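You operate a simulated robot arm through the tools that you are given. There is no shell and no other tool. Be economical: measure what you need, move in short steps, check, and stop when the job is done.

Carry out the task below with a simulated robot arm. There is one attempt and no reset: what you move stays moved.

Task
Bring the 2 litres in the tank up to 15 per cent with salt.
Fine: go by the plate, stir it in, put the scoop back and shut the lid.

The check looks at the end state, three seconds after you hand in, the way a careful person would. Anything else that was tipped, shoved, dropped, spilled or broken makes it a failure. A push-on lid holds only when it is set on centred and level and pressed home; a screw cap is set on level and turned clockwise until tight.

Robot
A 7-joint arm with a two-finger parallel gripper, fixed in place. Base frame: the origin is at the foot of the arm, x ahead of it, y to its left, z up; the work surface is at about z = 0.66. Lengths are in m, angles in rad, forces in N, time in s.
With the tool pointing down near the work surface it reaches from about 0.26 to 0.76 m from the base axis. Its first joint turns from -2.897 to 2.897 rad. Payload 3.91 kg.
Tool frame: the origin (TCP) lies between the finger pads and is the grasp point; the fingertips stand 0.03 m ahead of it; z points along the fingers, y is the line along which they close. The gripper opens to 0.11 m. The fingers are 0.02 m wide and 0.01 m thick; the gripper's body (0.048 by 0.112 m) begins 0.055 m behind the TCP.
Orientation is told as [roll, pitch, yaw] about the base's x, y, z axes, in that order, counted from this pose: with the fingers straight down and closing along the base's y, the tool's x points along the base's -x, its y along +y and its z along -z.

Tools
- The arm moves only by the tool arm_command. Its argument "series" is one flat list of numbers, 7 for each row, row after row: the turn, a rotation vector about the tool's x, y, z in units of 180 degrees (1.0 is 180 degrees), then the shift along the tool's x, y, z in units of 500 mm (1.0 is 500 mm), then the opening, from 0 (shut) to 1 (fully open). In form: [ax, ay, az, x, y, z, gripper, ax, ay, az, x, y, z, gripper, ...]. A call has 1 to 8 rows; each row is the pose to reach, as a shift and turn from the pose commanded when the call began, along the tool's axes at that moment. A call with a number of a shift or a turn outside -1 to 1 is refused whole. A row lasts 0.2 s, in which the tool goes at most 0.05 m and 0.15 rad; a call with a longer step from one row to the next is refused whole, and so is a gripper value outside its range. A pose out of reach is approached as far as the arm can. The call stops where the force on the tool passes 70 N (or 10 N more than at its start, if that is more) or the arm is blocked; 0.2 s more then pass. The fingers move at their own pace (about 0.153 m/s each) and stop on an object; they squeeze with about 20 N. The grip force told is the motor's: it shows also when the fingers shut on nothing. Time passes only in rows, and 0.2 s behind the last, so rows that repeat a pose let the fingers close. It gives the time, the measured TCP pose, the force on the tool (base axes), the opening and the grip force at its end, in the units of the frame above (readings bear some noise), with the torque about the TCP (base axes, N m) and any sound that the robot's microphone picked up.
- Cameras (640 x 400 px; columns grow to the right, rows downward): "scene" is fixed at [0.2203, -0.503, 1.6884]; the picture's right is [0.89, -0.45, 0.00], its down [-0.35, -0.69, -0.64] and it looks along [0.29, 0.57, -0.77] (base axes); focal length 238 px, centre (320, 200). "wrist" rides on the gripper at [0.077, 0.007, -0.114] in the tool frame; the picture's right is [-0.09, 1.00, 0.00], its down [-0.80, -0.07, -0.59] and it looks along [-0.59, -0.05, 0.80] (tool axes); focal length 270 px, centre (320, 200). There is no depth. A picture from a camera that has moved, and an enlarged one, comes with that camera's place and axes in the base frame and with its lens.
- get_image(camera): a new picture of that camera. The clock stands still meanwhile.
- raise_lower(by): slides the trunk up (or, below 0, down) by that many m; the arm rides with it, the base frame stays. It gives what a move gives, with no picture.
- enlarge(camera, box): a new picture of the part [left, top, right, bottom] of that camera's present view, enlarged. The clock stands still meanwhile.
- finish_job(): hands the job in; it is judged then, once.

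Work in short steps. Places have to be worked out from the pictures, the camera data and where the tool is seen: move nearer, look again, correct. Check each grasp and each placing, and mend what went wrong. You have 120 turns and 84 pictures in all, those below and enlarged ones among them. Open the gripper and draw the arm clear of the work before you hand the job in, unless the task says otherwise; then end with one line.

The tools are called after "Request:" by a JSON object that holds its "method" and its "body". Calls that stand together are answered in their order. arm_command: Moves the arm, as the interface text tells. Its arguments: {"type":"object","properties":{"series":{"type":"array","items":{"type":"number"}}},"required":["series"]} The other tools are called the same way: raise_lower (by) slides the trunk up or down; get_image (camera) takes a picture; enlarge (camera, box) takes an enlarged picture of a part of a camera's view; finish_job () hands the job in.

At the start:

```text
time: 0.0
tcp_pos: [0.4078, 0.0537, 1.3994]
orientation: [0.0, 0.001, -0.002]
ft_force: [0.8, -0.2, -0.2]
torque: [0.0, 0.0, -0.03]
finger_gap: 0.1101
gripper_force: 0.1
trunk travel left (down, up): [-0.575, 0.035]
```

scene: 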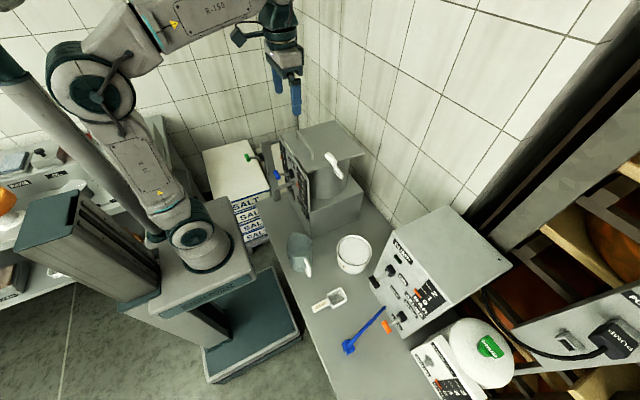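
wrist: 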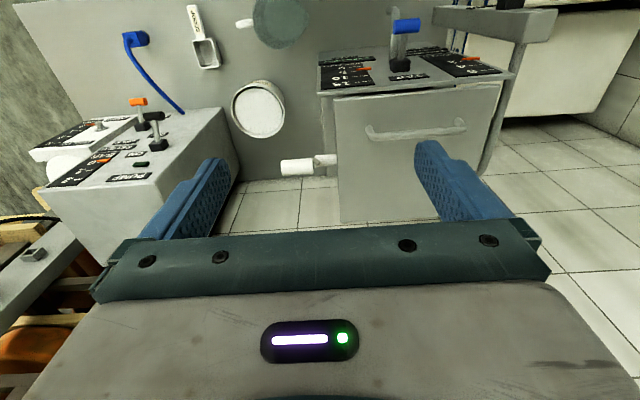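

The scene shows a tank box with a lid/handle, a tub of salt, a pitcher, a scoop, a blue paddle, and machines with plates. I'll look closer at the plates and items.

Request:
{"method": "enlarge", "body": {"camera": "scene", "box": [240, 110, 400, 210]}}

Request:
{"method": "enlarge", "body": {"camera": "scene", "box": [270, 220, 430, 360]}}

Request:
{"method": "enlarge", "body": {"camera": "scene", "box": [360, 220, 520, 400]}}

Request:
{"method": "enlarge", "body": {"camera": "wrist", "box": [300, 0, 560, 160]}}

```text
4.00 times, centred on (320, 160) of scene
camera zoom: at [0.2203, -0.503, 1.6884], right [0.89, -0.45, 0.0], down [-0.35, -0.69, -0.64], along [0.29, 0.57, -0.77], focal length 953 px, centre (320, 360)
```

zoom: 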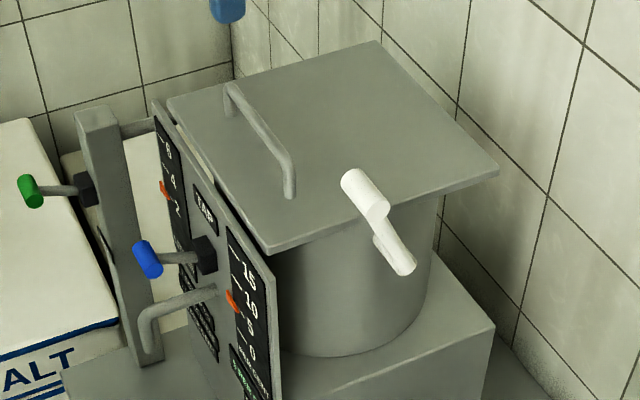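

```text
2.86 times, centred on (350, 290) of scene
camera zoom: at [0.2203, -0.503, 1.6884], right [0.89, -0.45, 0.0], down [-0.35, -0.69, -0.64], along [0.29, 0.57, -0.77], focal length 681 px, centre (234, -57)
```

zoom: 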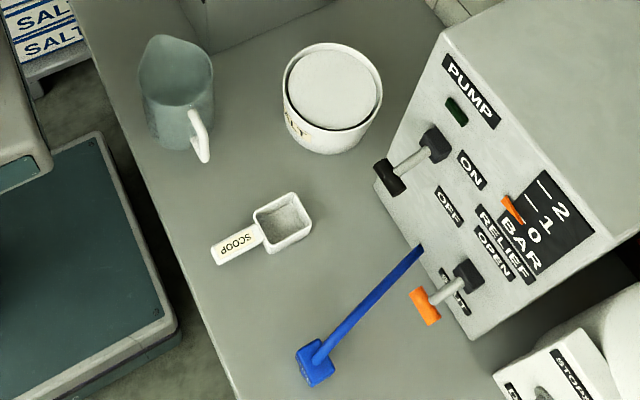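

```text
2.22 times, centred on (440, 310) of scene
camera zoom: at [0.2203, -0.503, 1.6884], right [0.89, -0.45, 0.0], down [-0.35, -0.69, -0.64], along [0.29, 0.57, -0.77], focal length 530 px, centre (53, -44)
```

zoom: 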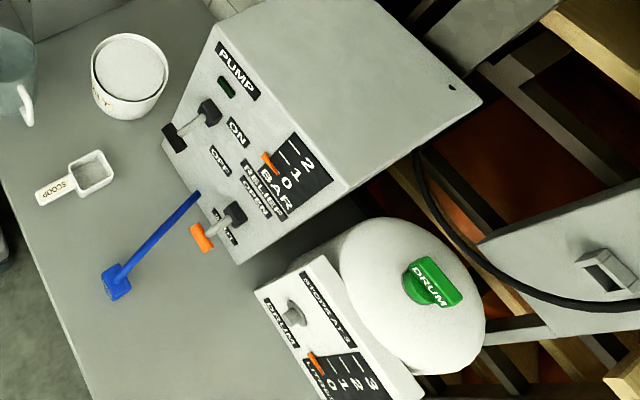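

```text
2.46 times, centred on (430, 80) of wrist
camera zoom: at [0.331, 0.0611, 1.5134], right [0.09, 1.0, 0.0], down [0.8, -0.07, 0.59], along [0.59, -0.05, -0.8], focal length 665 px, centre (49, 495)
```

zoom: 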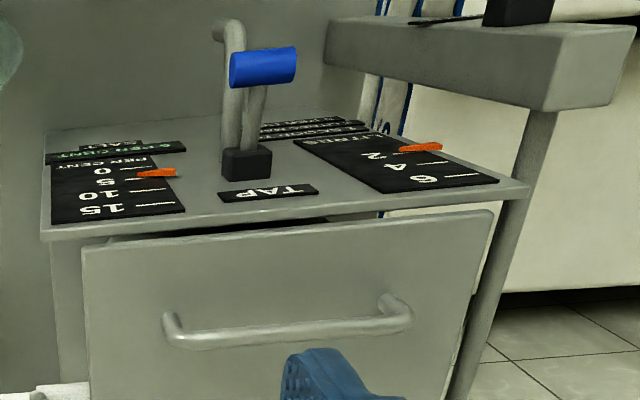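

I'll lower the arm to view the tank panel with the wrist camera.

Request:
{"method": "raise_lower", "body": {"by": -0.2}}

Request:
{"method": "arm_command", "body": {"series": [0, 0, 0, 0.08, 0.08, 0, 1, 0, 0, 0, 0.14, 0.16, 0, 1, 0, 0, 0, 0.2, 0.24, 0, 1, 0, 0, 0, 0.2, 0.3, 0, 1]}}

Request:
{"method": "get_image", "body": {"camera": "wrist"}}

```text
time: 2.2
tcp_pos: [0.4085, 0.0544, 1.2015]
orientation: [-0.001, 0.001, -0.001]
ft_force: [0.0, 0.4, -0.6]
torque: [-0.01, -0.02, -0.02]
finger_gap: 0.11
gripper_force: 0.0
trunk travel left (down, up): [-0.375, 0.235]
```

```text
refused: row 1 steps farther than a row can; nothing moved
```

```text
77 pictures are left
camera wrist: at [0.3309, 0.061, 1.3135], right [0.09, 1.0, 0.0], down [0.8, -0.07, 0.59], along [0.59, -0.05, -0.8], focal length 270 px, centre (320, 200)
```

wrist: 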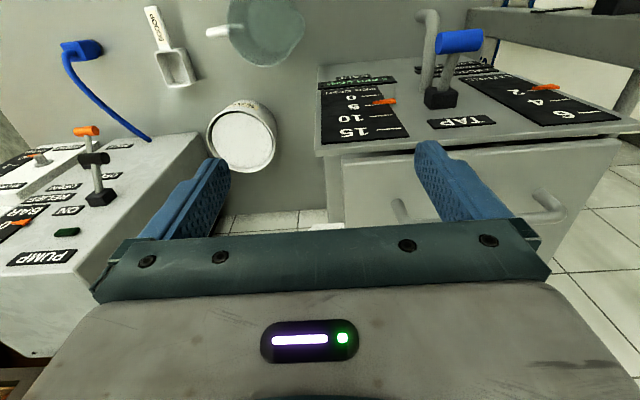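

Steps must stay within 0.1 units; I go left and back a little.

Request:
{"method": "arm_command", "body": {"series": [0, 0, 0, 0.05, 0.06, 0, 1, 0, 0, 0, 0.1, 0.12, 0, 1, 0, 0, 0, 0.15, 0.18, 0, 1, 0, 0, 0, 0.2, 0.24, 0, 1, 0, 0, 0, 0.22, 0.3, 0, 1]}}

Request:
{"method": "get_image", "body": {"camera": "wrist"}}

```text
time: 3.4
tcp_pos: [0.297, 0.2057, 1.1994]
orientation: [0.0, -0.002, -0.003]
ft_force: [1.1, 1.0, 0.2]
torque: [-0.03, 0.01, 0.02]
finger_gap: 0.1101
gripper_force: 0.2
trunk travel left (down, up): [-0.375, 0.235]
```

```text
76 pictures are left
camera wrist: at [0.2198, 0.2128, 1.3122], right [0.09, 1.0, 0.0], down [0.8, -0.07, 0.59], along [0.59, -0.05, -0.8], focal length 270 px, centre (320, 200)
```

wrist: 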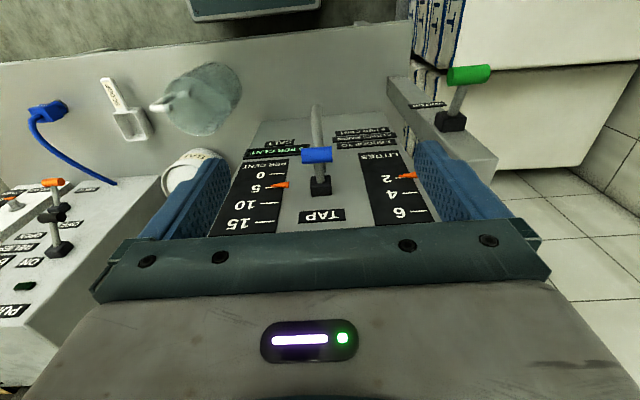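

Request:
{"method": "enlarge", "body": {"camera": "wrist", "box": [230, 100, 430, 240]}}

Request:
{"method": "enlarge", "body": {"camera": "wrist", "box": [325, 115, 415, 165]}}

```text
2.86 times, centred on (330, 170) of wrist
camera zoom: at [0.2198, 0.2128, 1.3122], right [0.09, 1.0, 0.0], down [0.8, -0.07, 0.59], along [0.59, -0.05, -0.8], focal length 772 px, centre (291, 286)
```

zoom: 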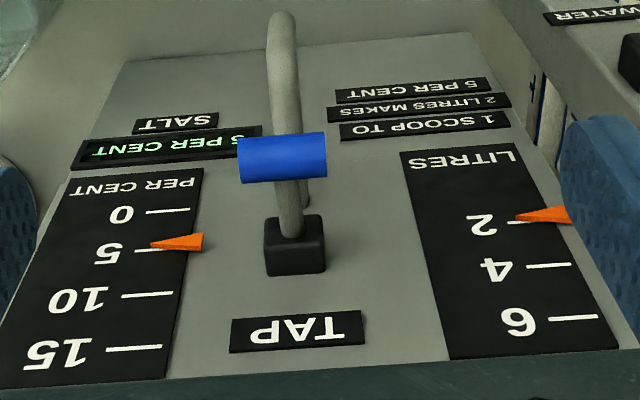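

```text
7.11 times, centred on (370, 140) of wrist
camera zoom: at [0.2198, 0.2128, 1.3122], right [0.09, 1.0, 0.0], down [0.8, -0.07, 0.59], along [0.59, -0.05, -0.8], focal length 1922 px, centre (-36, 627)
```

zoom: 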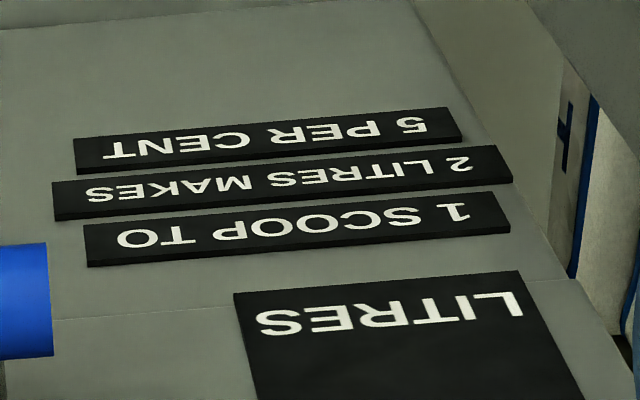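

The plate says 1 scoop to 2 litres makes 5 per cent; the tank is at 5, so 2 more scoops. Now look at the table items and the white handle by the tank.

Request:
{"method": "arm_command", "body": {"series": [0, 0, 0, 0, -0.1, 0, 1, 0, 0, 0, 0, -0.2, 0, 1, 0, 0, 0, 0, -0.3, 0, 1, 0, 0, 0, 0, -0.4, 0, 1, 0, 0, 0, 0, -0.5, 0, 1, 0, 0, 0, 0, -0.6, 0, 1]}}

Request:
{"method": "get_image", "body": {"camera": "wrist"}}

Request:
{"method": "enlarge", "body": {"camera": "scene", "box": [310, 140, 370, 200]}}

```text
time: 4.8
tcp_pos: [0.3001, -0.0985, 1.1977]
orientation: [0.0, -0.001, -0.001]
ft_force: [-0.3, -0.1, 0.3]
torque: [0.02, -0.01, 0.01]
finger_gap: 0.1101
gripper_force: 0.1
trunk travel left (down, up): [-0.375, 0.235]
```

```text
73 pictures are left
camera wrist: at [0.2223, -0.0916, 1.3111], right [0.09, 1.0, 0.0], down [0.8, -0.07, 0.59], along [0.59, -0.05, -0.8], focal length 270 px, centre (320, 200)
```

wrist: 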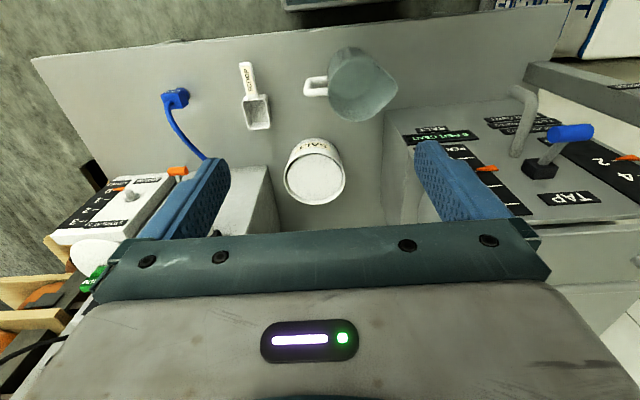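

```text
6.67 times, centred on (340, 170) of scene
camera zoom: at [0.2203, -0.503, 1.6884], right [0.89, -0.45, 0.0], down [-0.35, -0.69, -0.64], along [0.29, 0.57, -0.77], focal length 1589 px, centre (187, 400)
```

zoom: 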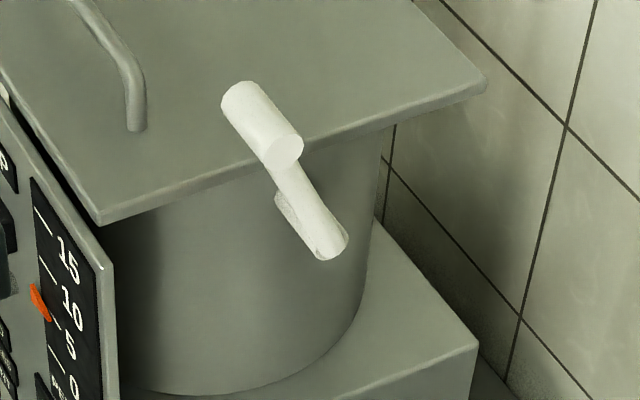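

The white part looks like a stir crank on the tank's right side. I'll lower for closer views of tub, scoop, and blue tool.

Request:
{"method": "enlarge", "body": {"camera": "wrist", "box": [230, 50, 400, 210]}}

Request:
{"method": "enlarge", "body": {"camera": "wrist", "box": [130, 60, 280, 160]}}

```text
2.50 times, centred on (315, 130) of wrist
camera zoom: at [0.2223, -0.0916, 1.3111], right [0.09, 1.0, 0.0], down [0.8, -0.07, 0.59], along [0.59, -0.05, -0.8], focal length 676 px, centre (332, 375)
```

zoom: 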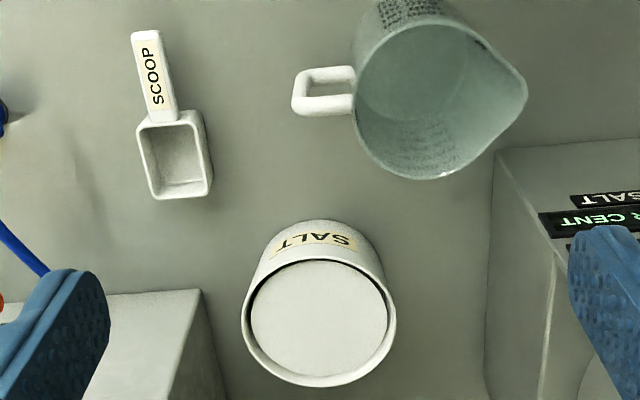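

```text
4.00 times, centred on (205, 110) of wrist
camera zoom: at [0.2223, -0.0916, 1.3111], right [0.09, 1.0, 0.0], down [0.8, -0.07, 0.59], along [0.59, -0.05, -0.8], focal length 1081 px, centre (780, 560)
```

zoom: 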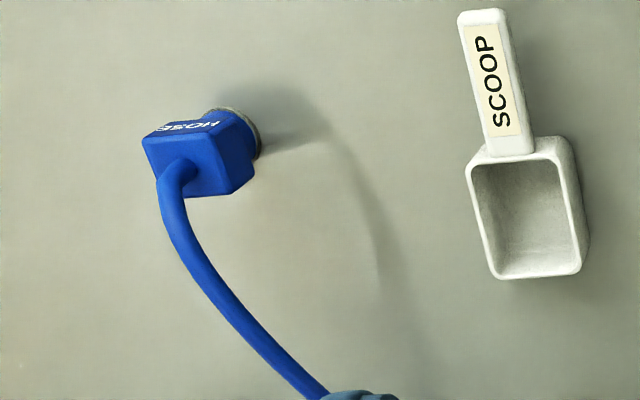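

The blue thing is a hose, so stirring is done by the white crank. I turn the gripper 90° (needed for the lid bar as well) and look toward +y at the crank.

Request:
{"method": "arm_command", "body": {"series": [0, 0, -0.045, -0.02, -0.03, 0, 1, 0, 0, -0.09, -0.04, -0.06, 0, 1, 0, 0, -0.135, -0.06, -0.09, 0, 1, 0, 0, -0.18, -0.08, -0.12, 0, 1, 0, 0, -0.225, -0.1, -0.15, -0.02, 1, 0, 0, -0.27, -0.12, -0.18, -0.04, 1, 0, 0, -0.315, -0.14, -0.2, -0.06, 1, 0, 0, -0.36, -0.16, -0.22, -0.08, 1]}}

Request:
{"method": "arm_command", "body": {"series": [0, 0, -0.045, 0, 0, 0, 1, 0, 0, -0.09, 0, 0, 0, 1, 0, 0, -0.14, 0, 0, 0, 1]}}

Request:
{"method": "get_image", "body": {"camera": "wrist"}}

```text
time: 6.6
tcp_pos: [0.3798, -0.2065, 1.2399]
orientation: [0.0, -0.001, 1.133]
ft_force: [0.0, 0.4, 0.4]
torque: [0.03, 0.0, 0.01]
finger_gap: 0.1102
gripper_force: 0.1
trunk travel left (down, up): [-0.375, 0.235]
```

```text
refused: row 3 steps farther than a row can; nothing moved
```

```text
69 pictures are left
camera wrist: at [0.3408, -0.2726, 1.3532], right [-0.86, 0.5, 0.0], down [0.4, 0.69, 0.59], along [0.3, 0.51, -0.8], focal length 270 px, centre (320, 200)
```

wrist: 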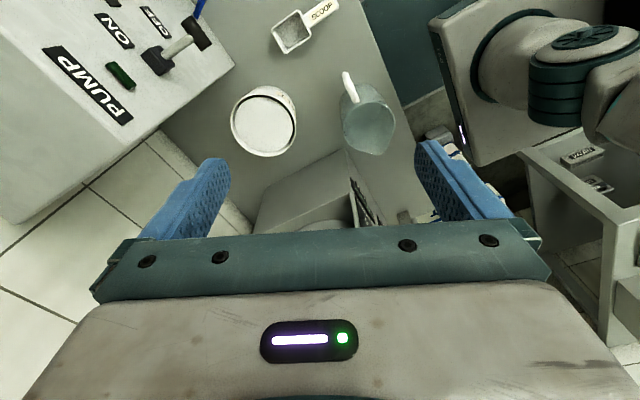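

Finish the yaw, then tilt the tool so the camera looks more level.

Request:
{"method": "arm_command", "body": {"series": [0, 0, -0.045, 0, 0, 0, 1, 0, 0, -0.09, 0, 0, 0, 1, 0, 0, -0.135, 0, 0, 0, 1, 0, 0, -0.14, 0, 0, 0, 1]}}

Request:
{"method": "arm_command", "body": {"series": [0, -0.045, 0, 0, 0.05, 0, 1, 0, -0.09, 0, 0, 0.1, 0, 1, 0, -0.135, 0, 0, 0.1, 0, 1, 0, -0.18, 0, 0, 0.1, 0, 1, 0, -0.225, 0, 0, 0.1, 0, 1]}}

Request:
{"method": "get_image", "body": {"camera": "wrist"}}

```text
time: 7.6
tcp_pos: [0.3776, -0.2056, 1.241]
orientation: [0.0, 0.0, 1.572]
ft_force: [-0.3, -0.2, 0.6]
torque: [0.03, -0.03, -0.02]
finger_gap: 0.11
gripper_force: 0.2
trunk travel left (down, up): [-0.375, 0.235]
```

```text
time: 8.8
tcp_pos: [0.3462, -0.2346, 1.2058]
orientation: [-0.011, -0.524, 1.524]
ft_force: [-3.9, -6.9, -0.8]
torque: [0.45, -0.38, -0.24]
finger_gap: 0.11
gripper_force: 0.1
out of reach, approached as far as the arm can: row 2, 3, 4, 5
trunk travel left (down, up): [-0.375, 0.235]
```

```text
68 pictures are left
camera wrist: at [0.3328, -0.3579, 1.2659], right [-0.99, 0.13, 0.03], down [0.08, 0.39, 0.92], along [0.11, 0.91, -0.4], focal length 270 px, centre (320, 200)
```

wrist: 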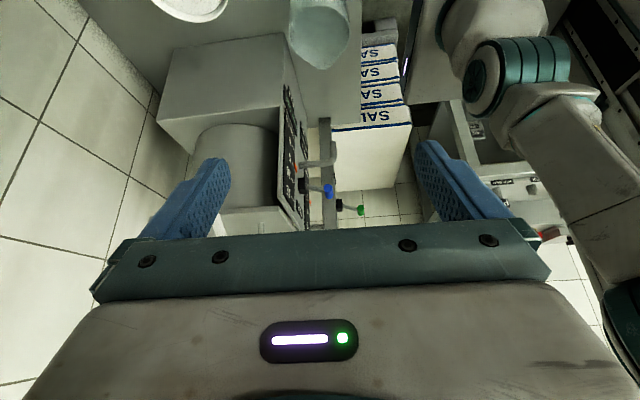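

My +y shift went to −x; correct it by moving in +x (tool −y), easing the tilt.

Request:
{"method": "arm_command", "body": {"series": [0, 0, 0, 0, -0.1, 0, 1, 0, 0, 0, 0, -0.2, 0, 1, 0, 0, 0, 0, -0.3, 0, 1, 0, 0, 0, 0, -0.36, 0, 1]}}

Request:
{"method": "get_image", "body": {"camera": "wrist"}}

```text
time: 9.8
tcp_pos: [0.4387, -0.2461, 1.2123]
orientation: [-0.017, -0.52, 1.497]
ft_force: [-0.1, 0.5, -0.4]
torque: [-0.02, -0.01, -0.01]
finger_gap: 0.11
gripper_force: 0.0
out of reach, approached as far as the arm can: row 3, 4
trunk travel left (down, up): [-0.375, 0.235]
```

```text
67 pictures are left
camera wrist: at [0.42, -0.3684, 1.271], right [-0.99, 0.16, 0.03], down [0.09, 0.39, 0.91], along [0.13, 0.91, -0.4], focal length 270 px, centre (320, 200)
```

wrist: 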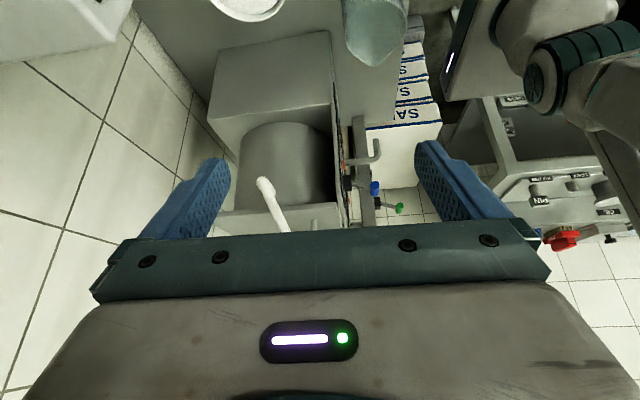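

The crank shows now; enlarge.

Request:
{"method": "enlarge", "body": {"camera": "wrist", "box": [200, 100, 360, 240]}}

```text
2.86 times, centred on (280, 170) of wrist
camera zoom: at [0.42, -0.3684, 1.271], right [-0.99, 0.16, 0.03], down [0.09, 0.39, 0.91], along [0.13, 0.91, -0.4], focal length 772 px, centre (434, 286)
```

zoom: 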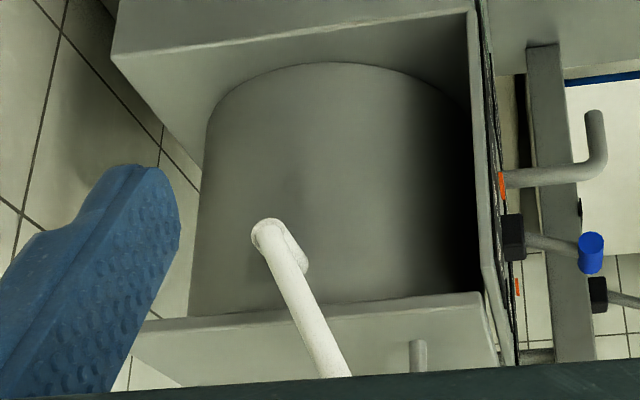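

The crank: shaft along y near (0.57, 0.01, 1.07), arm going up to a grip around z 1.17. First I'll open the lid: raise, untilt, and go over the lid handle.

Request:
{"method": "raise_lower", "body": {"by": 0.13}}

Request:
{"method": "arm_command", "body": {"series": [0, 0.04, 0, 0, 0, 0, 1, 0, 0.08, 0, 0, 0, 0, 1, 0, 0.12, 0, 0, 0, 0, 1, 0, 0.1655, 0, 0, 0, 0, 1]}}

```text
time: 11.3
tcp_pos: [0.4388, -0.2468, 1.3415]
orientation: [-0.018, -0.52, 1.5]
ft_force: [0.4, -0.8, -0.3]
torque: [0.0, -0.02, 0.0]
finger_gap: 0.1099
gripper_force: 0.0
trunk travel left (down, up): [-0.505, 0.105]
```

```text
time: 12.3
tcp_pos: [0.4375, -0.2442, 1.3414]
orientation: [-0.015, 0.002, 1.492]
ft_force: [0.1, -1.0, -0.1]
torque: [0.02, 0.01, 0.0]
finger_gap: 0.1098
gripper_force: 0.0
trunk travel left (down, up): [-0.505, 0.105]
```

Request:
{"method": "arm_command", "body": {"series": [0, 0, -0.005, -0.087, -0.012, 0, 1, 0, 0, -0.01, -0.174, -0.025, 0, 1, 0, 0, -0.015, -0.261, -0.037, 0, 1, 0, 0, -0.02, -0.348, -0.05, 0, 1, 0, 0, -0.025, -0.435, -0.062, 0, 1, 0, 0, -0.025, -0.522, -0.075, 0, 1, 0, 0, -0.025, -0.61, -0.087, 0, 1, 0, 0, -0.025, -0.698, -0.1, 0, 1]}}

Request:
{"method": "get_image", "body": {"camera": "wrist"}}

Request:
{"method": "get_image", "body": {"camera": "scene"}}

```text
time: 14.2
tcp_pos: [0.5175, 0.1002, 1.3414]
orientation: [-0.013, 0.004, 1.57]
ft_force: [0.6, 0.2, 0.3]
torque: [0.0, 0.0, -0.02]
finger_gap: 0.11
gripper_force: 0.0
trunk travel left (down, up): [-0.505, 0.105]
```

```text
65 pictures are left
camera wrist: at [0.5075, 0.0229, 1.4544], right [-1.0, 0.09, -0.01], down [0.06, 0.8, 0.59], along [0.06, 0.59, -0.81], focal length 270 px, centre (320, 200)
```

wrist: 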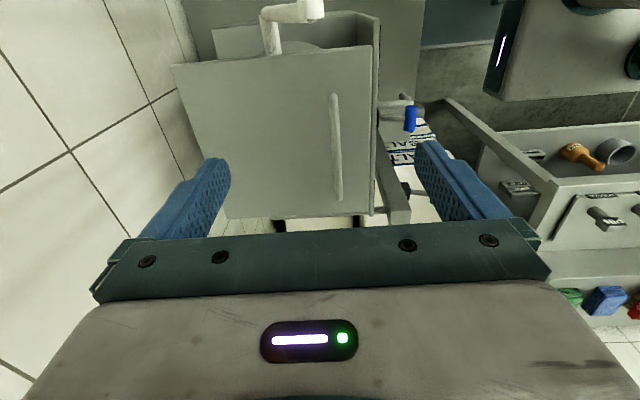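

```text
64 pictures are left
```

scene: 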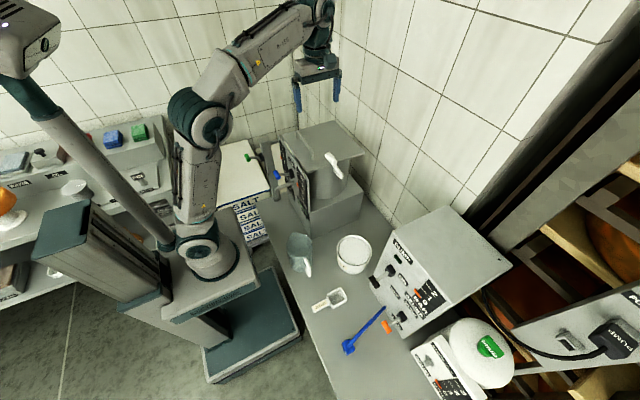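

Request:
{"method": "enlarge", "body": {"camera": "wrist", "box": [160, 0, 440, 240]}}

```text
1.67 times, centred on (300, 120) of wrist
camera zoom: at [0.5075, 0.0229, 1.4544], right [-1.0, 0.09, -0.01], down [0.06, 0.8, 0.59], along [0.06, 0.59, -0.81], focal length 450 px, centre (353, 333)
```

zoom: 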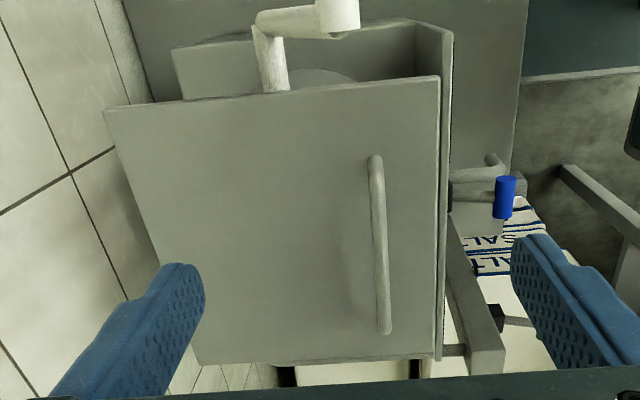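

Request:
{"method": "enlarge", "body": {"camera": "wrist", "box": [230, 190, 430, 240]}}

Request:
{"method": "enlarge", "body": {"camera": "wrist", "box": [160, 50, 250, 160]}}

```text
3.20 times, centred on (330, 215) of wrist
camera zoom: at [0.5075, 0.0229, 1.4544], right [-1.0, 0.09, -0.01], down [0.06, 0.8, 0.59], along [0.06, 0.59, -0.81], focal length 865 px, centre (288, 152)
```

zoom: 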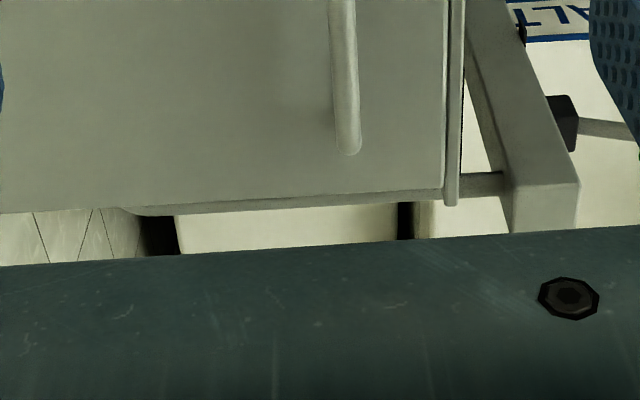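

```text
3.64 times, centred on (205, 105) of wrist
camera zoom: at [0.5075, 0.0229, 1.4544], right [-1.0, 0.09, -0.01], down [0.06, 0.8, 0.59], along [0.06, 0.59, -0.81], focal length 983 px, centre (738, 546)
```

zoom: 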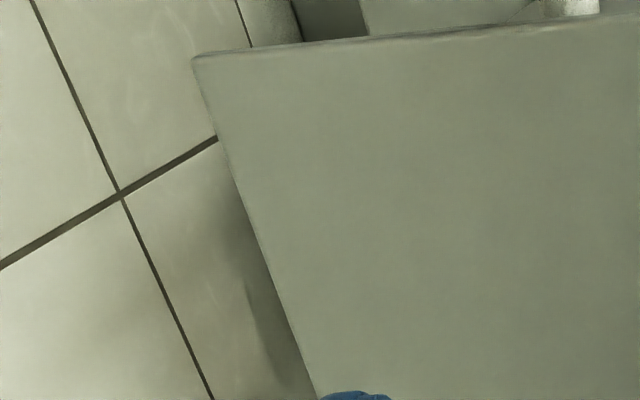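

The lid bar is around x=0.502, y 0.12–0.27, z ≈1.11–1.13. I go above its middle and partly down, then check.

Request:
{"method": "arm_command", "body": {"series": [0, 0, 0, -0.08, 0.015, 0, 1, 0, 0, 0, -0.16, 0.031, 0, 1, 0, 0, 0, -0.192, 0.031, 0.06, 1, 0, 0, 0, -0.192, 0.031, 0.14, 1, 0, 0, 0, -0.192, 0.031, 0.22, 1]}}

Request:
{"method": "enlarge", "body": {"camera": "scene", "box": [240, 70, 400, 190]}}

Request:
{"method": "get_image", "body": {"camera": "wrist"}}

```text
time: 15.3
tcp_pos: [0.501, 0.1962, 1.2312]
orientation: [-0.015, 0.0, 1.568]
ft_force: [-0.4, 0.9, 0.0]
torque: [0.0, 0.03, -0.02]
finger_gap: 0.11
gripper_force: 0.0
trunk travel left (down, up): [-0.505, 0.105]
```

```text
3.33 times, centred on (320, 130) of scene
camera zoom: at [0.2203, -0.503, 1.6884], right [0.89, -0.45, 0.0], down [-0.35, -0.69, -0.64], along [0.29, 0.57, -0.77], focal length 794 px, centre (320, 433)
```

zoom: 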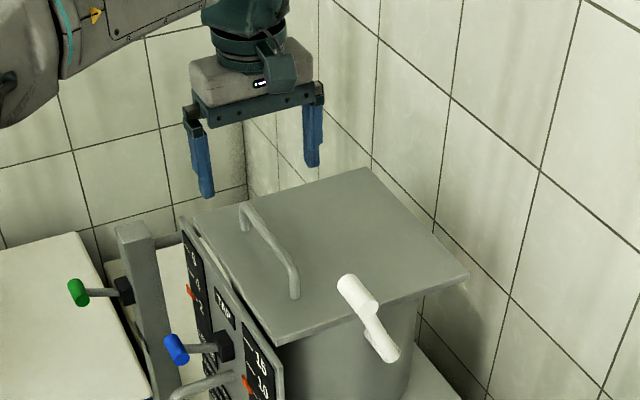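

```text
59 pictures are left
camera wrist: at [0.4919, 0.1188, 1.3443], right [-1.0, 0.09, -0.02], down [0.06, 0.8, 0.59], along [0.07, 0.59, -0.8], focal length 270 px, centre (320, 200)
```

wrist: 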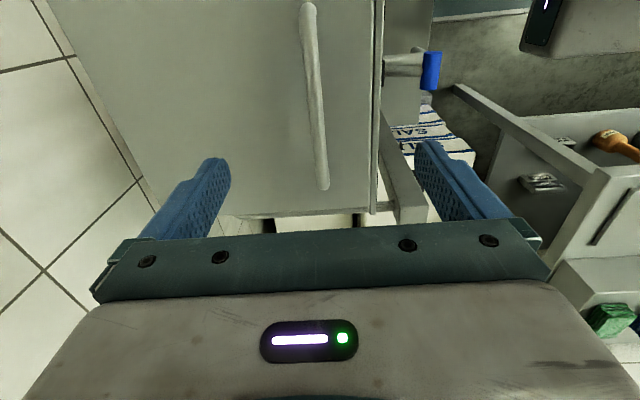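

Bar top is around z≈1.12, lid surface ≈1.085. I descend to TCP 1.13 and close.

Request:
{"method": "arm_command", "body": {"series": [0, 0, 0, 0, 0, 0.08, 1, 0, 0, 0, 0, 0, 0.15, 1, 0, 0, 0, 0, 0, 0.195, 1, 0, 0, 0, 0, 0, 0.195, 0.5, 0, 0, 0, 0, 0, 0.195, 0, 0, 0, 0, 0, 0, 0.195, 0, 0, 0, 0, 0, 0, 0.195, 0]}}

Request:
{"method": "enlarge", "body": {"camera": "scene", "box": [240, 90, 400, 190]}}

```text
time: 16.9
tcp_pos: [0.5053, 0.1935, 1.1325]
orientation: [-0.017, 0.002, 1.568]
ft_force: [16.1, 2.4, 4.2]
torque: [0.41, -0.08, 0.1]
finger_gap: 0.0114
gripper_force: 45.1
trunk travel left (down, up): [-0.505, 0.105]
```

```text
4.00 times, centred on (320, 140) of scene
camera zoom: at [0.2203, -0.503, 1.6884], right [0.89, -0.45, 0.0], down [-0.35, -0.69, -0.64], along [0.29, 0.57, -0.77], focal length 953 px, centre (320, 440)
```

zoom: 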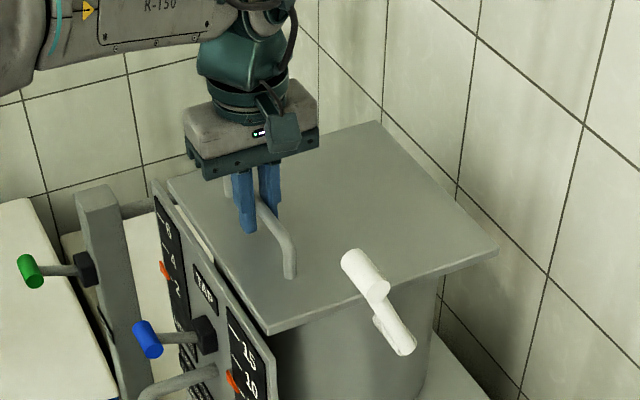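

Gripped (11 mm bar); the bar is a few mm further in +x. Lift a little along the presumed hinge arc and check forces.

Request:
{"method": "arm_command", "body": {"series": [0, 0, 0, 0, -0.014, 0, 0, 0, 0, 0, 0, -0.018, -0.04, 0, 0, 0, 0, 0, -0.034, -0.084, 0]}}

Request:
{"method": "enlarge", "body": {"camera": "scene", "box": [240, 90, 400, 190]}}

```text
time: 17.8
tcp_pos: [0.5184, 0.1944, 1.1754]
orientation: [-0.013, 0.001, 1.569]
ft_force: [-1.5, 1.1, -0.3]
torque: [0.01, 0.19, -0.1]
finger_gap: 0.0115
gripper_force: 45.3
trunk travel left (down, up): [-0.505, 0.105]
```

```text
4.00 times, centred on (320, 140) of scene
camera zoom: at [0.2203, -0.503, 1.6884], right [0.89, -0.45, 0.0], down [-0.35, -0.69, -0.64], along [0.29, 0.57, -0.77], focal length 953 px, centre (320, 440)
```

zoom: 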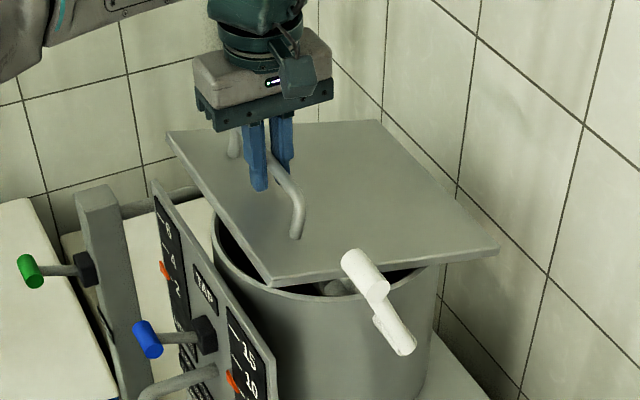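

The lid is hinged at the far edge, the arc is right and forces are tiny (seems a friction hinge). Continue along the arc to about 57°.

Request:
{"method": "arm_command", "body": {"series": [0, 0, 0, 0, -0.019, -0.041, 0, 0, 0, 0, 0, -0.038, -0.08, 0, 0, 0, 0, 0, -0.064, -0.117, 0, 0, 0, 0, 0, -0.09, -0.15, 0, 0, 0, 0, 0, -0.122, -0.181, 0, 0, 0, 0, 0, -0.154, -0.208, 0, 0, 0, 0, 0, -0.192, -0.232, 0, 0, 0, 0, 0, -0.23, -0.252, 0]}}

Request:
{"method": "enlarge", "body": {"camera": "scene", "box": [240, 70, 400, 190]}}

```text
time: 19.6
tcp_pos: [0.6207, 0.195, 1.2887]
orientation: [-0.005, 0.002, 1.57]
ft_force: [8.7, 4.3, -20.7]
torque: [-0.66, -0.05, -0.25]
finger_gap: 0.0114
gripper_force: 45.2
out of reach, approached as far as the arm can: row 8
trunk travel left (down, up): [-0.505, 0.105]
```

```text
3.33 times, centred on (320, 130) of scene
camera zoom: at [0.2203, -0.503, 1.6884], right [0.89, -0.45, 0.0], down [-0.35, -0.69, -0.64], along [0.29, 0.57, -0.77], focal length 794 px, centre (320, 433)
```

zoom: 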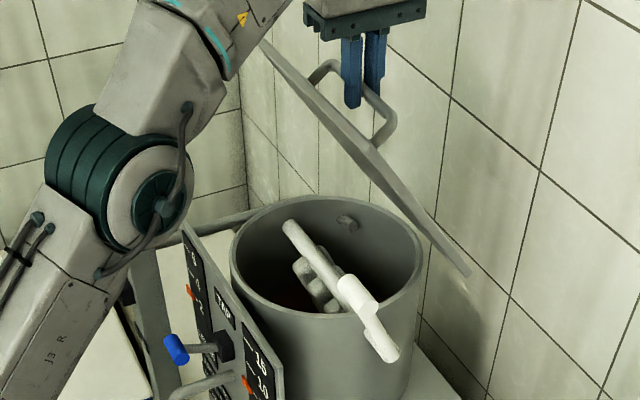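

The arm ran out of reach at about 50°. At 10° the lid needed no holding force, so I open the fingers slightly to test whether it stays.

Request:
{"method": "arm_command", "body": {"series": [0, 0, 0, 0, 0.01, 0.01, 0, 0, 0, 0, 0, 0.01, 0.01, 0.25, 0, 0, 0, 0, 0.01, 0.01, 0.25]}}

Request:
{"method": "enlarge", "body": {"camera": "scene", "box": [240, 70, 400, 190]}}

```text
time: 20.4
tcp_pos: [0.6122, 0.1898, 1.2879]
orientation: [-0.015, 0.002, 1.569]
ft_force: [-0.1, 0.2, -0.8]
torque: [-0.01, 0.04, 0.01]
finger_gap: 0.0275
gripper_force: 0.1
trunk travel left (down, up): [-0.505, 0.105]
```

```text
3.33 times, centred on (320, 130) of scene
camera zoom: at [0.2203, -0.503, 1.6884], right [0.89, -0.45, 0.0], down [-0.35, -0.69, -0.64], along [0.29, 0.57, -0.77], focal length 794 px, centre (320, 433)
```

zoom: 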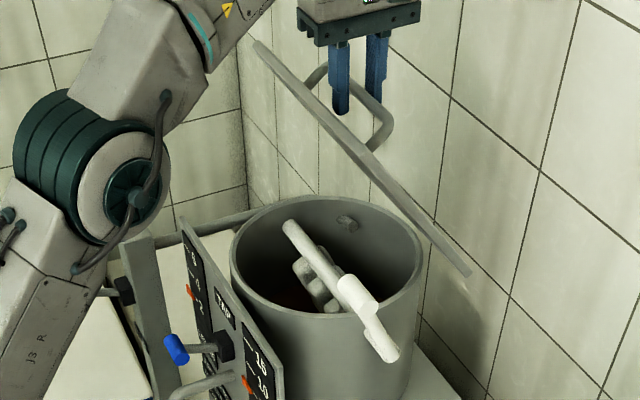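

The friction hinge holds the lid. Raise the trunk clear of the bar to gain reach.

Request:
{"method": "raise_lower", "body": {"by": 0.1}}

Request:
{"method": "get_image", "body": {"camera": "scene"}}

```text
time: 21.7
tcp_pos: [0.6129, 0.1915, 1.3865]
orientation: [-0.013, 0.002, 1.57]
ft_force: [-0.1, 0.2, -1.2]
torque: [-0.01, -0.02, -0.01]
finger_gap: 0.0277
gripper_force: 0.0
trunk travel left (down, up): [-0.605, 0.005]
```

```text
54 pictures are left
```

scene: 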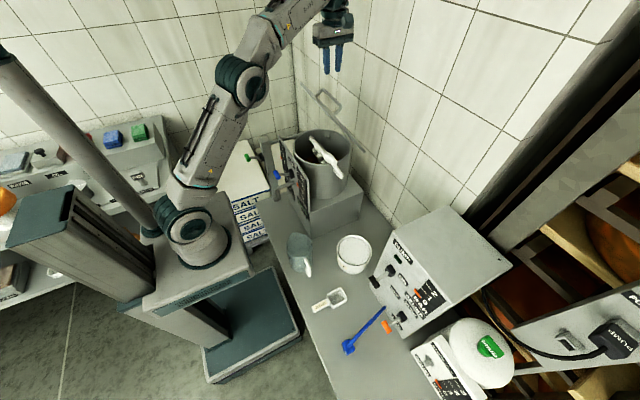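

Request:
{"method": "enlarge", "body": {"camera": "scene", "box": [260, 60, 400, 200]}}

```text
2.86 times, centred on (330, 130) of scene
camera zoom: at [0.2203, -0.503, 1.6884], right [0.89, -0.45, 0.0], down [-0.35, -0.69, -0.64], along [0.29, 0.57, -0.77], focal length 681 px, centre (291, 400)
```

zoom: 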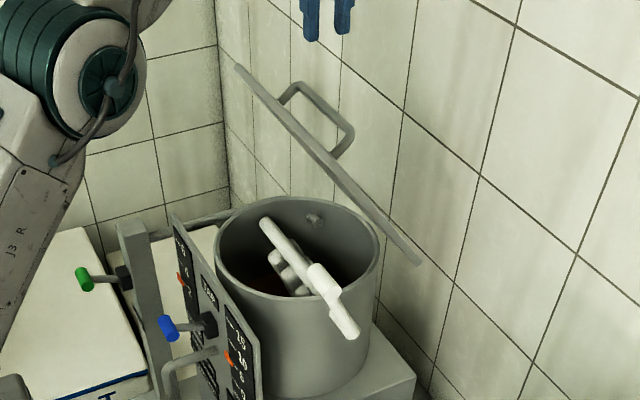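

The lid stands at about 53°. I move to its front side, tilt the closed fingers forward, then push the underside toward the wall.

Request:
{"method": "arm_command", "body": {"series": [0, 0, 0, 0, 0.1, 0, 0, 0, 0, 0, 0, 0.2, 0, 0, 0.04, 0, 0, 0, 0.25, 0.04, 0, 0.08, 0, 0, 0, 0.25, 0.12, 0, 0.12, 0, 0, 0, 0.25, 0.18, 0, 0.16, 0, 0, 0, 0.25, 0.22, 0, 0.2, 0, 0, 0, 0.25, 0.22, 0]}}

Request:
{"method": "enlarge", "body": {"camera": "scene", "box": [240, 60, 400, 200]}}

```text
time: 23.3
tcp_pos: [0.4873, 0.191, 1.2759]
orientation: [-0.647, 0.001, 1.569]
ft_force: [-0.7, -0.4, -0.5]
torque: [0.0, -0.01, -0.01]
finger_gap: 0.0
gripper_force: 20.3
trunk travel left (down, up): [-0.605, 0.005]
```

```text
2.86 times, centred on (320, 130) of scene
camera zoom: at [0.2203, -0.503, 1.6884], right [0.89, -0.45, 0.0], down [-0.35, -0.69, -0.64], along [0.29, 0.57, -0.77], focal length 681 px, centre (320, 400)
```

zoom: 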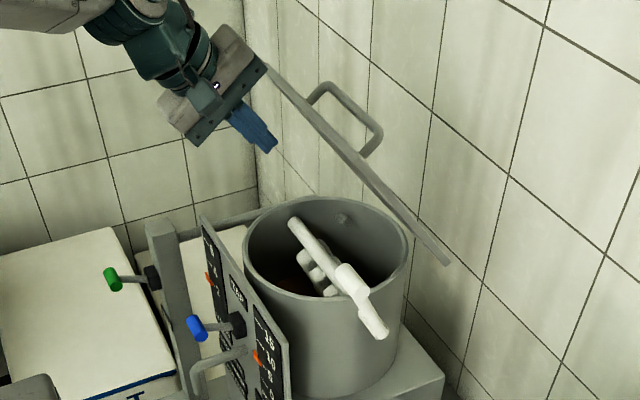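

Push toward +x about 0.22 m.

Request:
{"method": "arm_command", "body": {"series": [0, 0, 0, 0, -0.044, 0.033, 0, 0, 0, 0, 0, -0.088, 0.066, 0, 0, 0, 0, 0, -0.132, 0.099, 0, 0, 0, 0, 0, -0.176, 0.132, 0, 0, 0, 0, 0, -0.22, 0.165, 0, 0, 0, 0, 0, -0.264, 0.198, 0, 0, 0, 0, 0, -0.308, 0.231, 0, 0, 0, 0, 0, -0.352, 0.264, 0]}}

Request:
{"method": "enlarge", "body": {"camera": "scene", "box": [240, 60, 400, 200]}}

```text
time: 25.3
tcp_pos: [0.6902, 0.1904, 1.2751]
orientation: [-0.622, 0.007, 1.569]
ft_force: [-56.1, -4.5, 8.3]
torque: [-0.1, 0.9, -0.08]
finger_gap: 0.0001
gripper_force: 20.0
trunk travel left (down, up): [-0.605, 0.005]
stopped in row 8: the force on the tool passed its limit at 75 N (the readings are from after the stop); the commanded pose is now the measured one
```

```text
2.86 times, centred on (320, 130) of scene
camera zoom: at [0.2203, -0.503, 1.6884], right [0.89, -0.45, 0.0], down [-0.35, -0.69, -0.64], along [0.29, 0.57, -0.77], focal length 681 px, centre (320, 400)
```

zoom: 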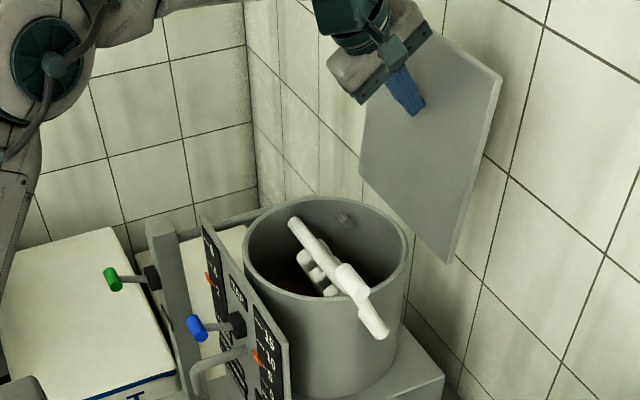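

The lid is upright at its stop. I back off and untilt, then turn the gripper to yaw 0.

Request:
{"method": "arm_command", "body": {"series": [0, 0, 0, 0, 0.065, -0.047, 0, 0, 0, 0, 0, 0.13, -0.093, 0, -0.04, 0, 0, 0, 0.195, -0.14, 0, -0.08, 0, 0, 0, 0.26, -0.187, 0, -0.12, 0, 0, 0, 0.325, -0.233, 0, -0.16, 0, 0, 0, 0.39, -0.28, 0, -0.198, 0, 0, 0, 0.39, -0.28, 0]}}

Request:
{"method": "arm_command", "body": {"series": [0, 0, 0.045, 0.08, 0.02, 0, 0, 0, 0, 0.09, 0.16, 0.04, 0, 0, 0, 0, 0.135, 0.24, 0.06, 0, 0.5, 0, 0, 0.18, 0.32, 0.08, 0, 0.5, 0, 0, 0.225, 0.4, 0.08, 0, 0.5, 0, 0, 0.27, 0.48, 0.08, 0, 0.5, 0, 0, 0.315, 0.56, 0.08, 0, 0.5, 0, 0, 0.36, 0.64, 0.08, 0, 0.5]}}

Request:
{"method": "arm_command", "body": {"series": [0, 0, 0.045, 0, 0, 0, 0.5, 0, 0, 0.09, 0, 0, 0, 0.5, 0, 0, 0.135, 0, 0, 0, 0.5, 0, 0, 0.14, 0, 0, 0, 0.5]}}

Request:
{"method": "get_image", "body": {"camera": "scene"}}

```text
time: 26.9
tcp_pos: [0.4667, 0.1896, 1.2648]
orientation: [0.008, 0.008, 1.565]
ft_force: [0.0, -0.4, 0.0]
torque: [0.01, -0.02, -0.01]
finger_gap: 0.0002
gripper_force: 20.2
trunk travel left (down, up): [-0.605, 0.005]
```

```text
time: 28.7
tcp_pos: [0.4243, -0.1311, 1.2695]
orientation: [-0.006, 0.006, 0.434]
ft_force: [0.0, 0.2, 0.1]
torque: [0.01, 0.03, -0.03]
finger_gap: 0.0548
gripper_force: 0.0
trunk travel left (down, up): [-0.605, 0.005]
```

```text
time: 29.7
tcp_pos: [0.4258, -0.1322, 1.2682]
orientation: [-0.008, 0.003, -0.006]
ft_force: [0.3, 0.3, 0.2]
torque: [0.01, 0.02, -0.04]
finger_gap: 0.0547
gripper_force: 0.0
trunk travel left (down, up): [-0.605, 0.005]
```

```text
50 pictures are left
```

scene: 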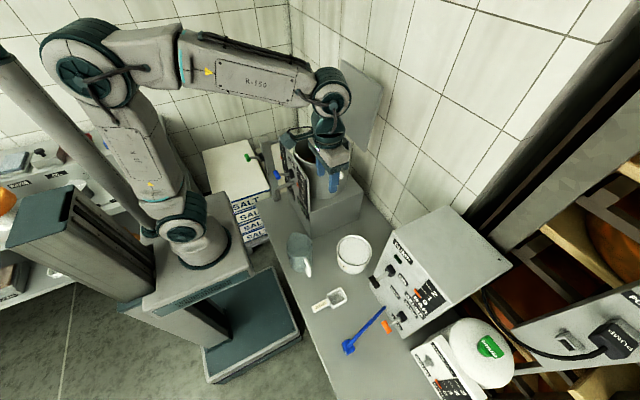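

Move over the scoop handle and lower the trunk.

Request:
{"method": "arm_command", "body": {"series": [0, 0, 0, 0.05, -0.08, 0, 0.5, 0, 0, 0, 0.1, -0.16, 0, 0.5, 0, 0, 0, 0.16, -0.24, 0, 0.5]}}

Request:
{"method": "raise_lower", "body": {"by": -0.36}}

Request:
{"method": "get_image", "body": {"camera": "wrist"}}

```text
time: 30.5
tcp_pos: [0.3459, -0.2481, 1.2696]
orientation: [-0.007, 0.005, -0.004]
ft_force: [-0.4, -0.1, 0.0]
torque: [0.0, -0.02, 0.01]
finger_gap: 0.055
gripper_force: 0.1
trunk travel left (down, up): [-0.605, 0.005]
```

```text
time: 34.0
tcp_pos: [0.3476, -0.2475, 0.9117]
orientation: [-0.009, 0.004, -0.005]
ft_force: [0.4, 0.2, -0.8]
torque: [0.0, -0.01, -0.01]
finger_gap: 0.0549
gripper_force: 0.0
trunk travel left (down, up): [-0.245, 0.365]
```

```text
49 pictures are left
camera wrist: at [0.2698, -0.2396, 1.0243], right [0.09, 1.0, -0.01], down [0.8, -0.07, 0.59], along [0.59, -0.06, -0.81], focal length 270 px, centre (320, 200)
```

wrist: 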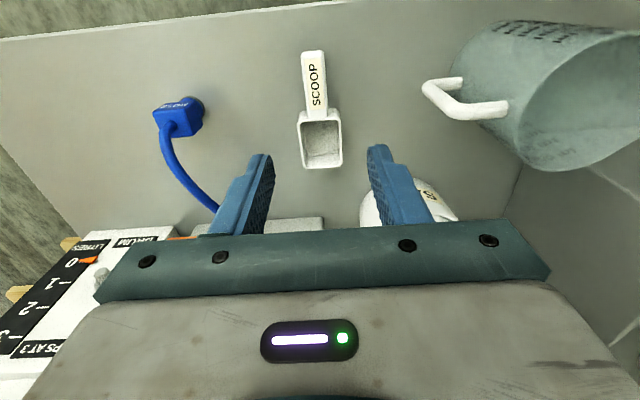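

Scoop handle centre ≈ (0.344, −0.256). Align and come down partway to TCP 0.78, then look.

Request:
{"method": "arm_command", "body": {"series": [0, 0, 0, 0.015, -0.016, 0.09, 0.65, 0, 0, 0, 0.015, -0.016, 0.18, 0.65, 0, 0, 0, 0.015, -0.016, 0.26, 0.65]}}

Request:
{"method": "get_image", "body": {"camera": "wrist"}}

Request:
{"method": "enlarge", "body": {"camera": "scene", "box": [280, 250, 380, 330]}}

```text
time: 34.8
tcp_pos: [0.3391, -0.2579, 0.7779]
orientation: [-0.009, 0.003, -0.006]
ft_force: [0.3, -0.2, -0.5]
torque: [-0.04, -0.02, 0.02]
finger_gap: 0.0717
gripper_force: 0.1
trunk travel left (down, up): [-0.245, 0.365]
```

```text
48 pictures are left
camera wrist: at [0.2618, -0.2492, 0.8925], right [0.09, 1.0, -0.01], down [0.8, -0.07, 0.59], along [0.59, -0.06, -0.81], focal length 270 px, centre (320, 200)
```

wrist: 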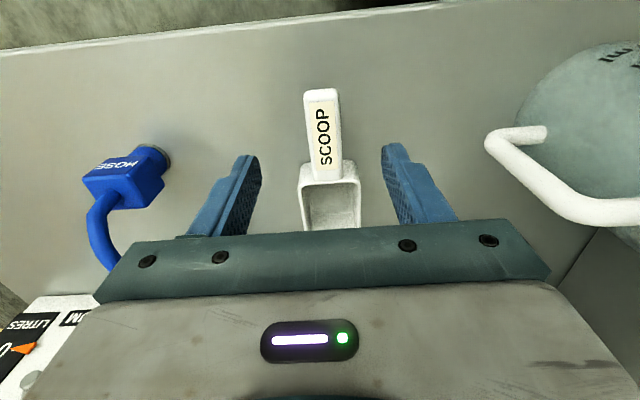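

```text
5.00 times, centred on (330, 290) of scene
camera zoom: at [0.2203, -0.503, 1.6884], right [0.89, -0.45, 0.0], down [-0.35, -0.69, -0.64], along [0.29, 0.57, -0.77], focal length 1192 px, centre (270, -250)
```

zoom: 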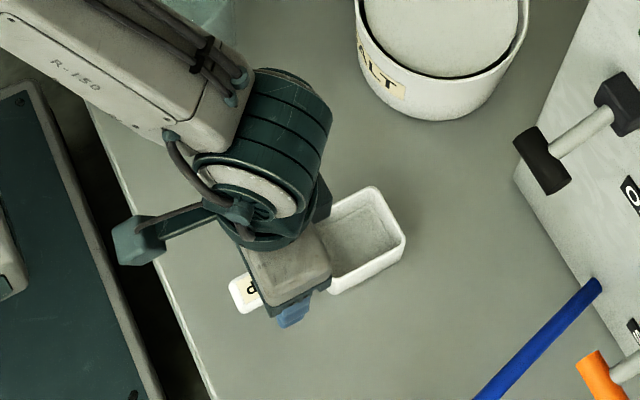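

Handle top z≈0.69. Descend to TCP ≈0.697 and close.

Request:
{"method": "arm_command", "body": {"series": [0, 0, 0, 0, 0, 0.08, 0.65, 0, 0, 0, 0, 0, 0.13, 0.65, 0, 0, 0, 0, 0, 0.162, 0.65, 0, 0, 0, 0, 0, 0.162, 0.2, 0, 0, 0, 0, 0, 0.162, 0.1, 0, 0, 0, 0, 0, 0.162, 0.1, 0, 0, 0, 0, 0, 0.162, 0.1]}}

Request:
{"method": "arm_command", "body": {"series": [0, 0, 0, 0, 0, -0.05, 0, 0, 0, 0, 0, 0, -0.1, 0, 0, 0, 0, 0, 0, -0.2, 0, 0, 0, 0, 0, 0, -0.3, 0]}}

Request:
{"method": "get_image", "body": {"camera": "wrist"}}

```text
time: 36.4
tcp_pos: [0.3384, -0.2586, 0.6998]
orientation: [-0.008, 0.003, -0.006]
ft_force: [0.4, 0.0, 0.5]
torque: [0.0, 0.03, -0.02]
finger_gap: 0.0255
gripper_force: 20.4
trunk travel left (down, up): [-0.245, 0.365]
```

```text
time: 37.4
tcp_pos: [0.3381, -0.2566, 0.8482]
orientation: [-0.01, 0.006, -0.005]
ft_force: [-0.2, 0.0, -0.2]
torque: [0.0, 0.03, -0.01]
finger_gap: 0.0254
gripper_force: 19.9
trunk travel left (down, up): [-0.245, 0.365]
```

```text
46 pictures are left
camera wrist: at [0.2615, -0.249, 0.9613], right [0.09, 1.0, -0.01], down [0.8, -0.07, 0.59], along [0.59, -0.06, -0.81], focal length 270 px, centre (320, 200)
```

wrist: 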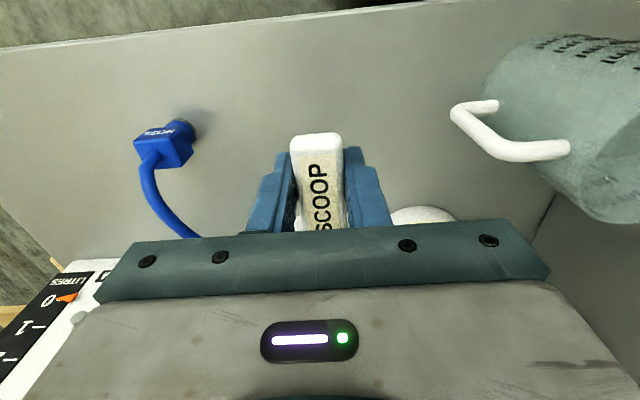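

Scoop is firmly held. Rise and move in line with the tub to look at its exact position and salt level.

Request:
{"method": "arm_command", "body": {"series": [0, 0, 0, 0, 0, -0.1, 0, 0, 0, 0, 0, 0, -0.2, 0, 0, 0, 0, 0, 0.06, -0.22, 0, 0, 0, 0, 0, 0.14, -0.22, 0, 0, 0, 0, 0, 0.22, -0.22, 0]}}

Request:
{"method": "get_image", "body": {"camera": "wrist"}}

Request:
{"method": "enlarge", "body": {"camera": "scene", "box": [300, 200, 420, 300]}}

```text
time: 38.6
tcp_pos: [0.3382, -0.1443, 0.9589]
orientation: [-0.008, 0.003, -0.005]
ft_force: [-0.1, -0.5, -0.8]
torque: [0.02, 0.03, 0.01]
finger_gap: 0.0253
gripper_force: 20.1
trunk travel left (down, up): [-0.245, 0.365]
```

```text
45 pictures are left
camera wrist: at [0.2615, -0.1363, 1.0715], right [0.09, 1.0, -0.01], down [0.8, -0.07, 0.59], along [0.59, -0.06, -0.81], focal length 270 px, centre (320, 200)
```

wrist: 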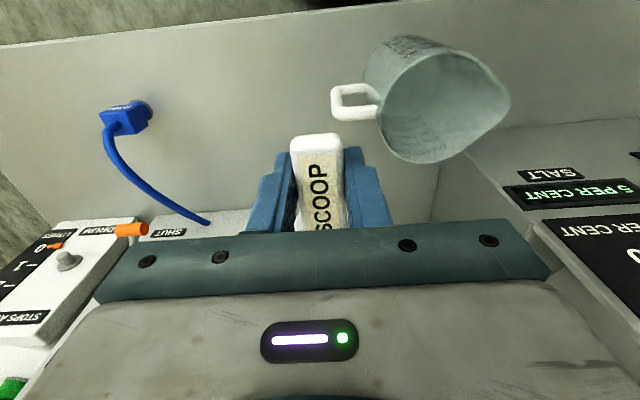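

```text
4.00 times, centred on (360, 250) of scene
camera zoom: at [0.2203, -0.503, 1.6884], right [0.89, -0.45, 0.0], down [-0.35, -0.69, -0.64], along [0.29, 0.57, -0.77], focal length 953 px, centre (160, 0)
```

zoom: 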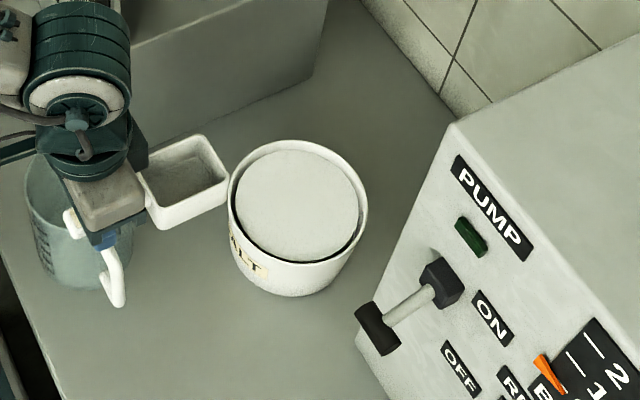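

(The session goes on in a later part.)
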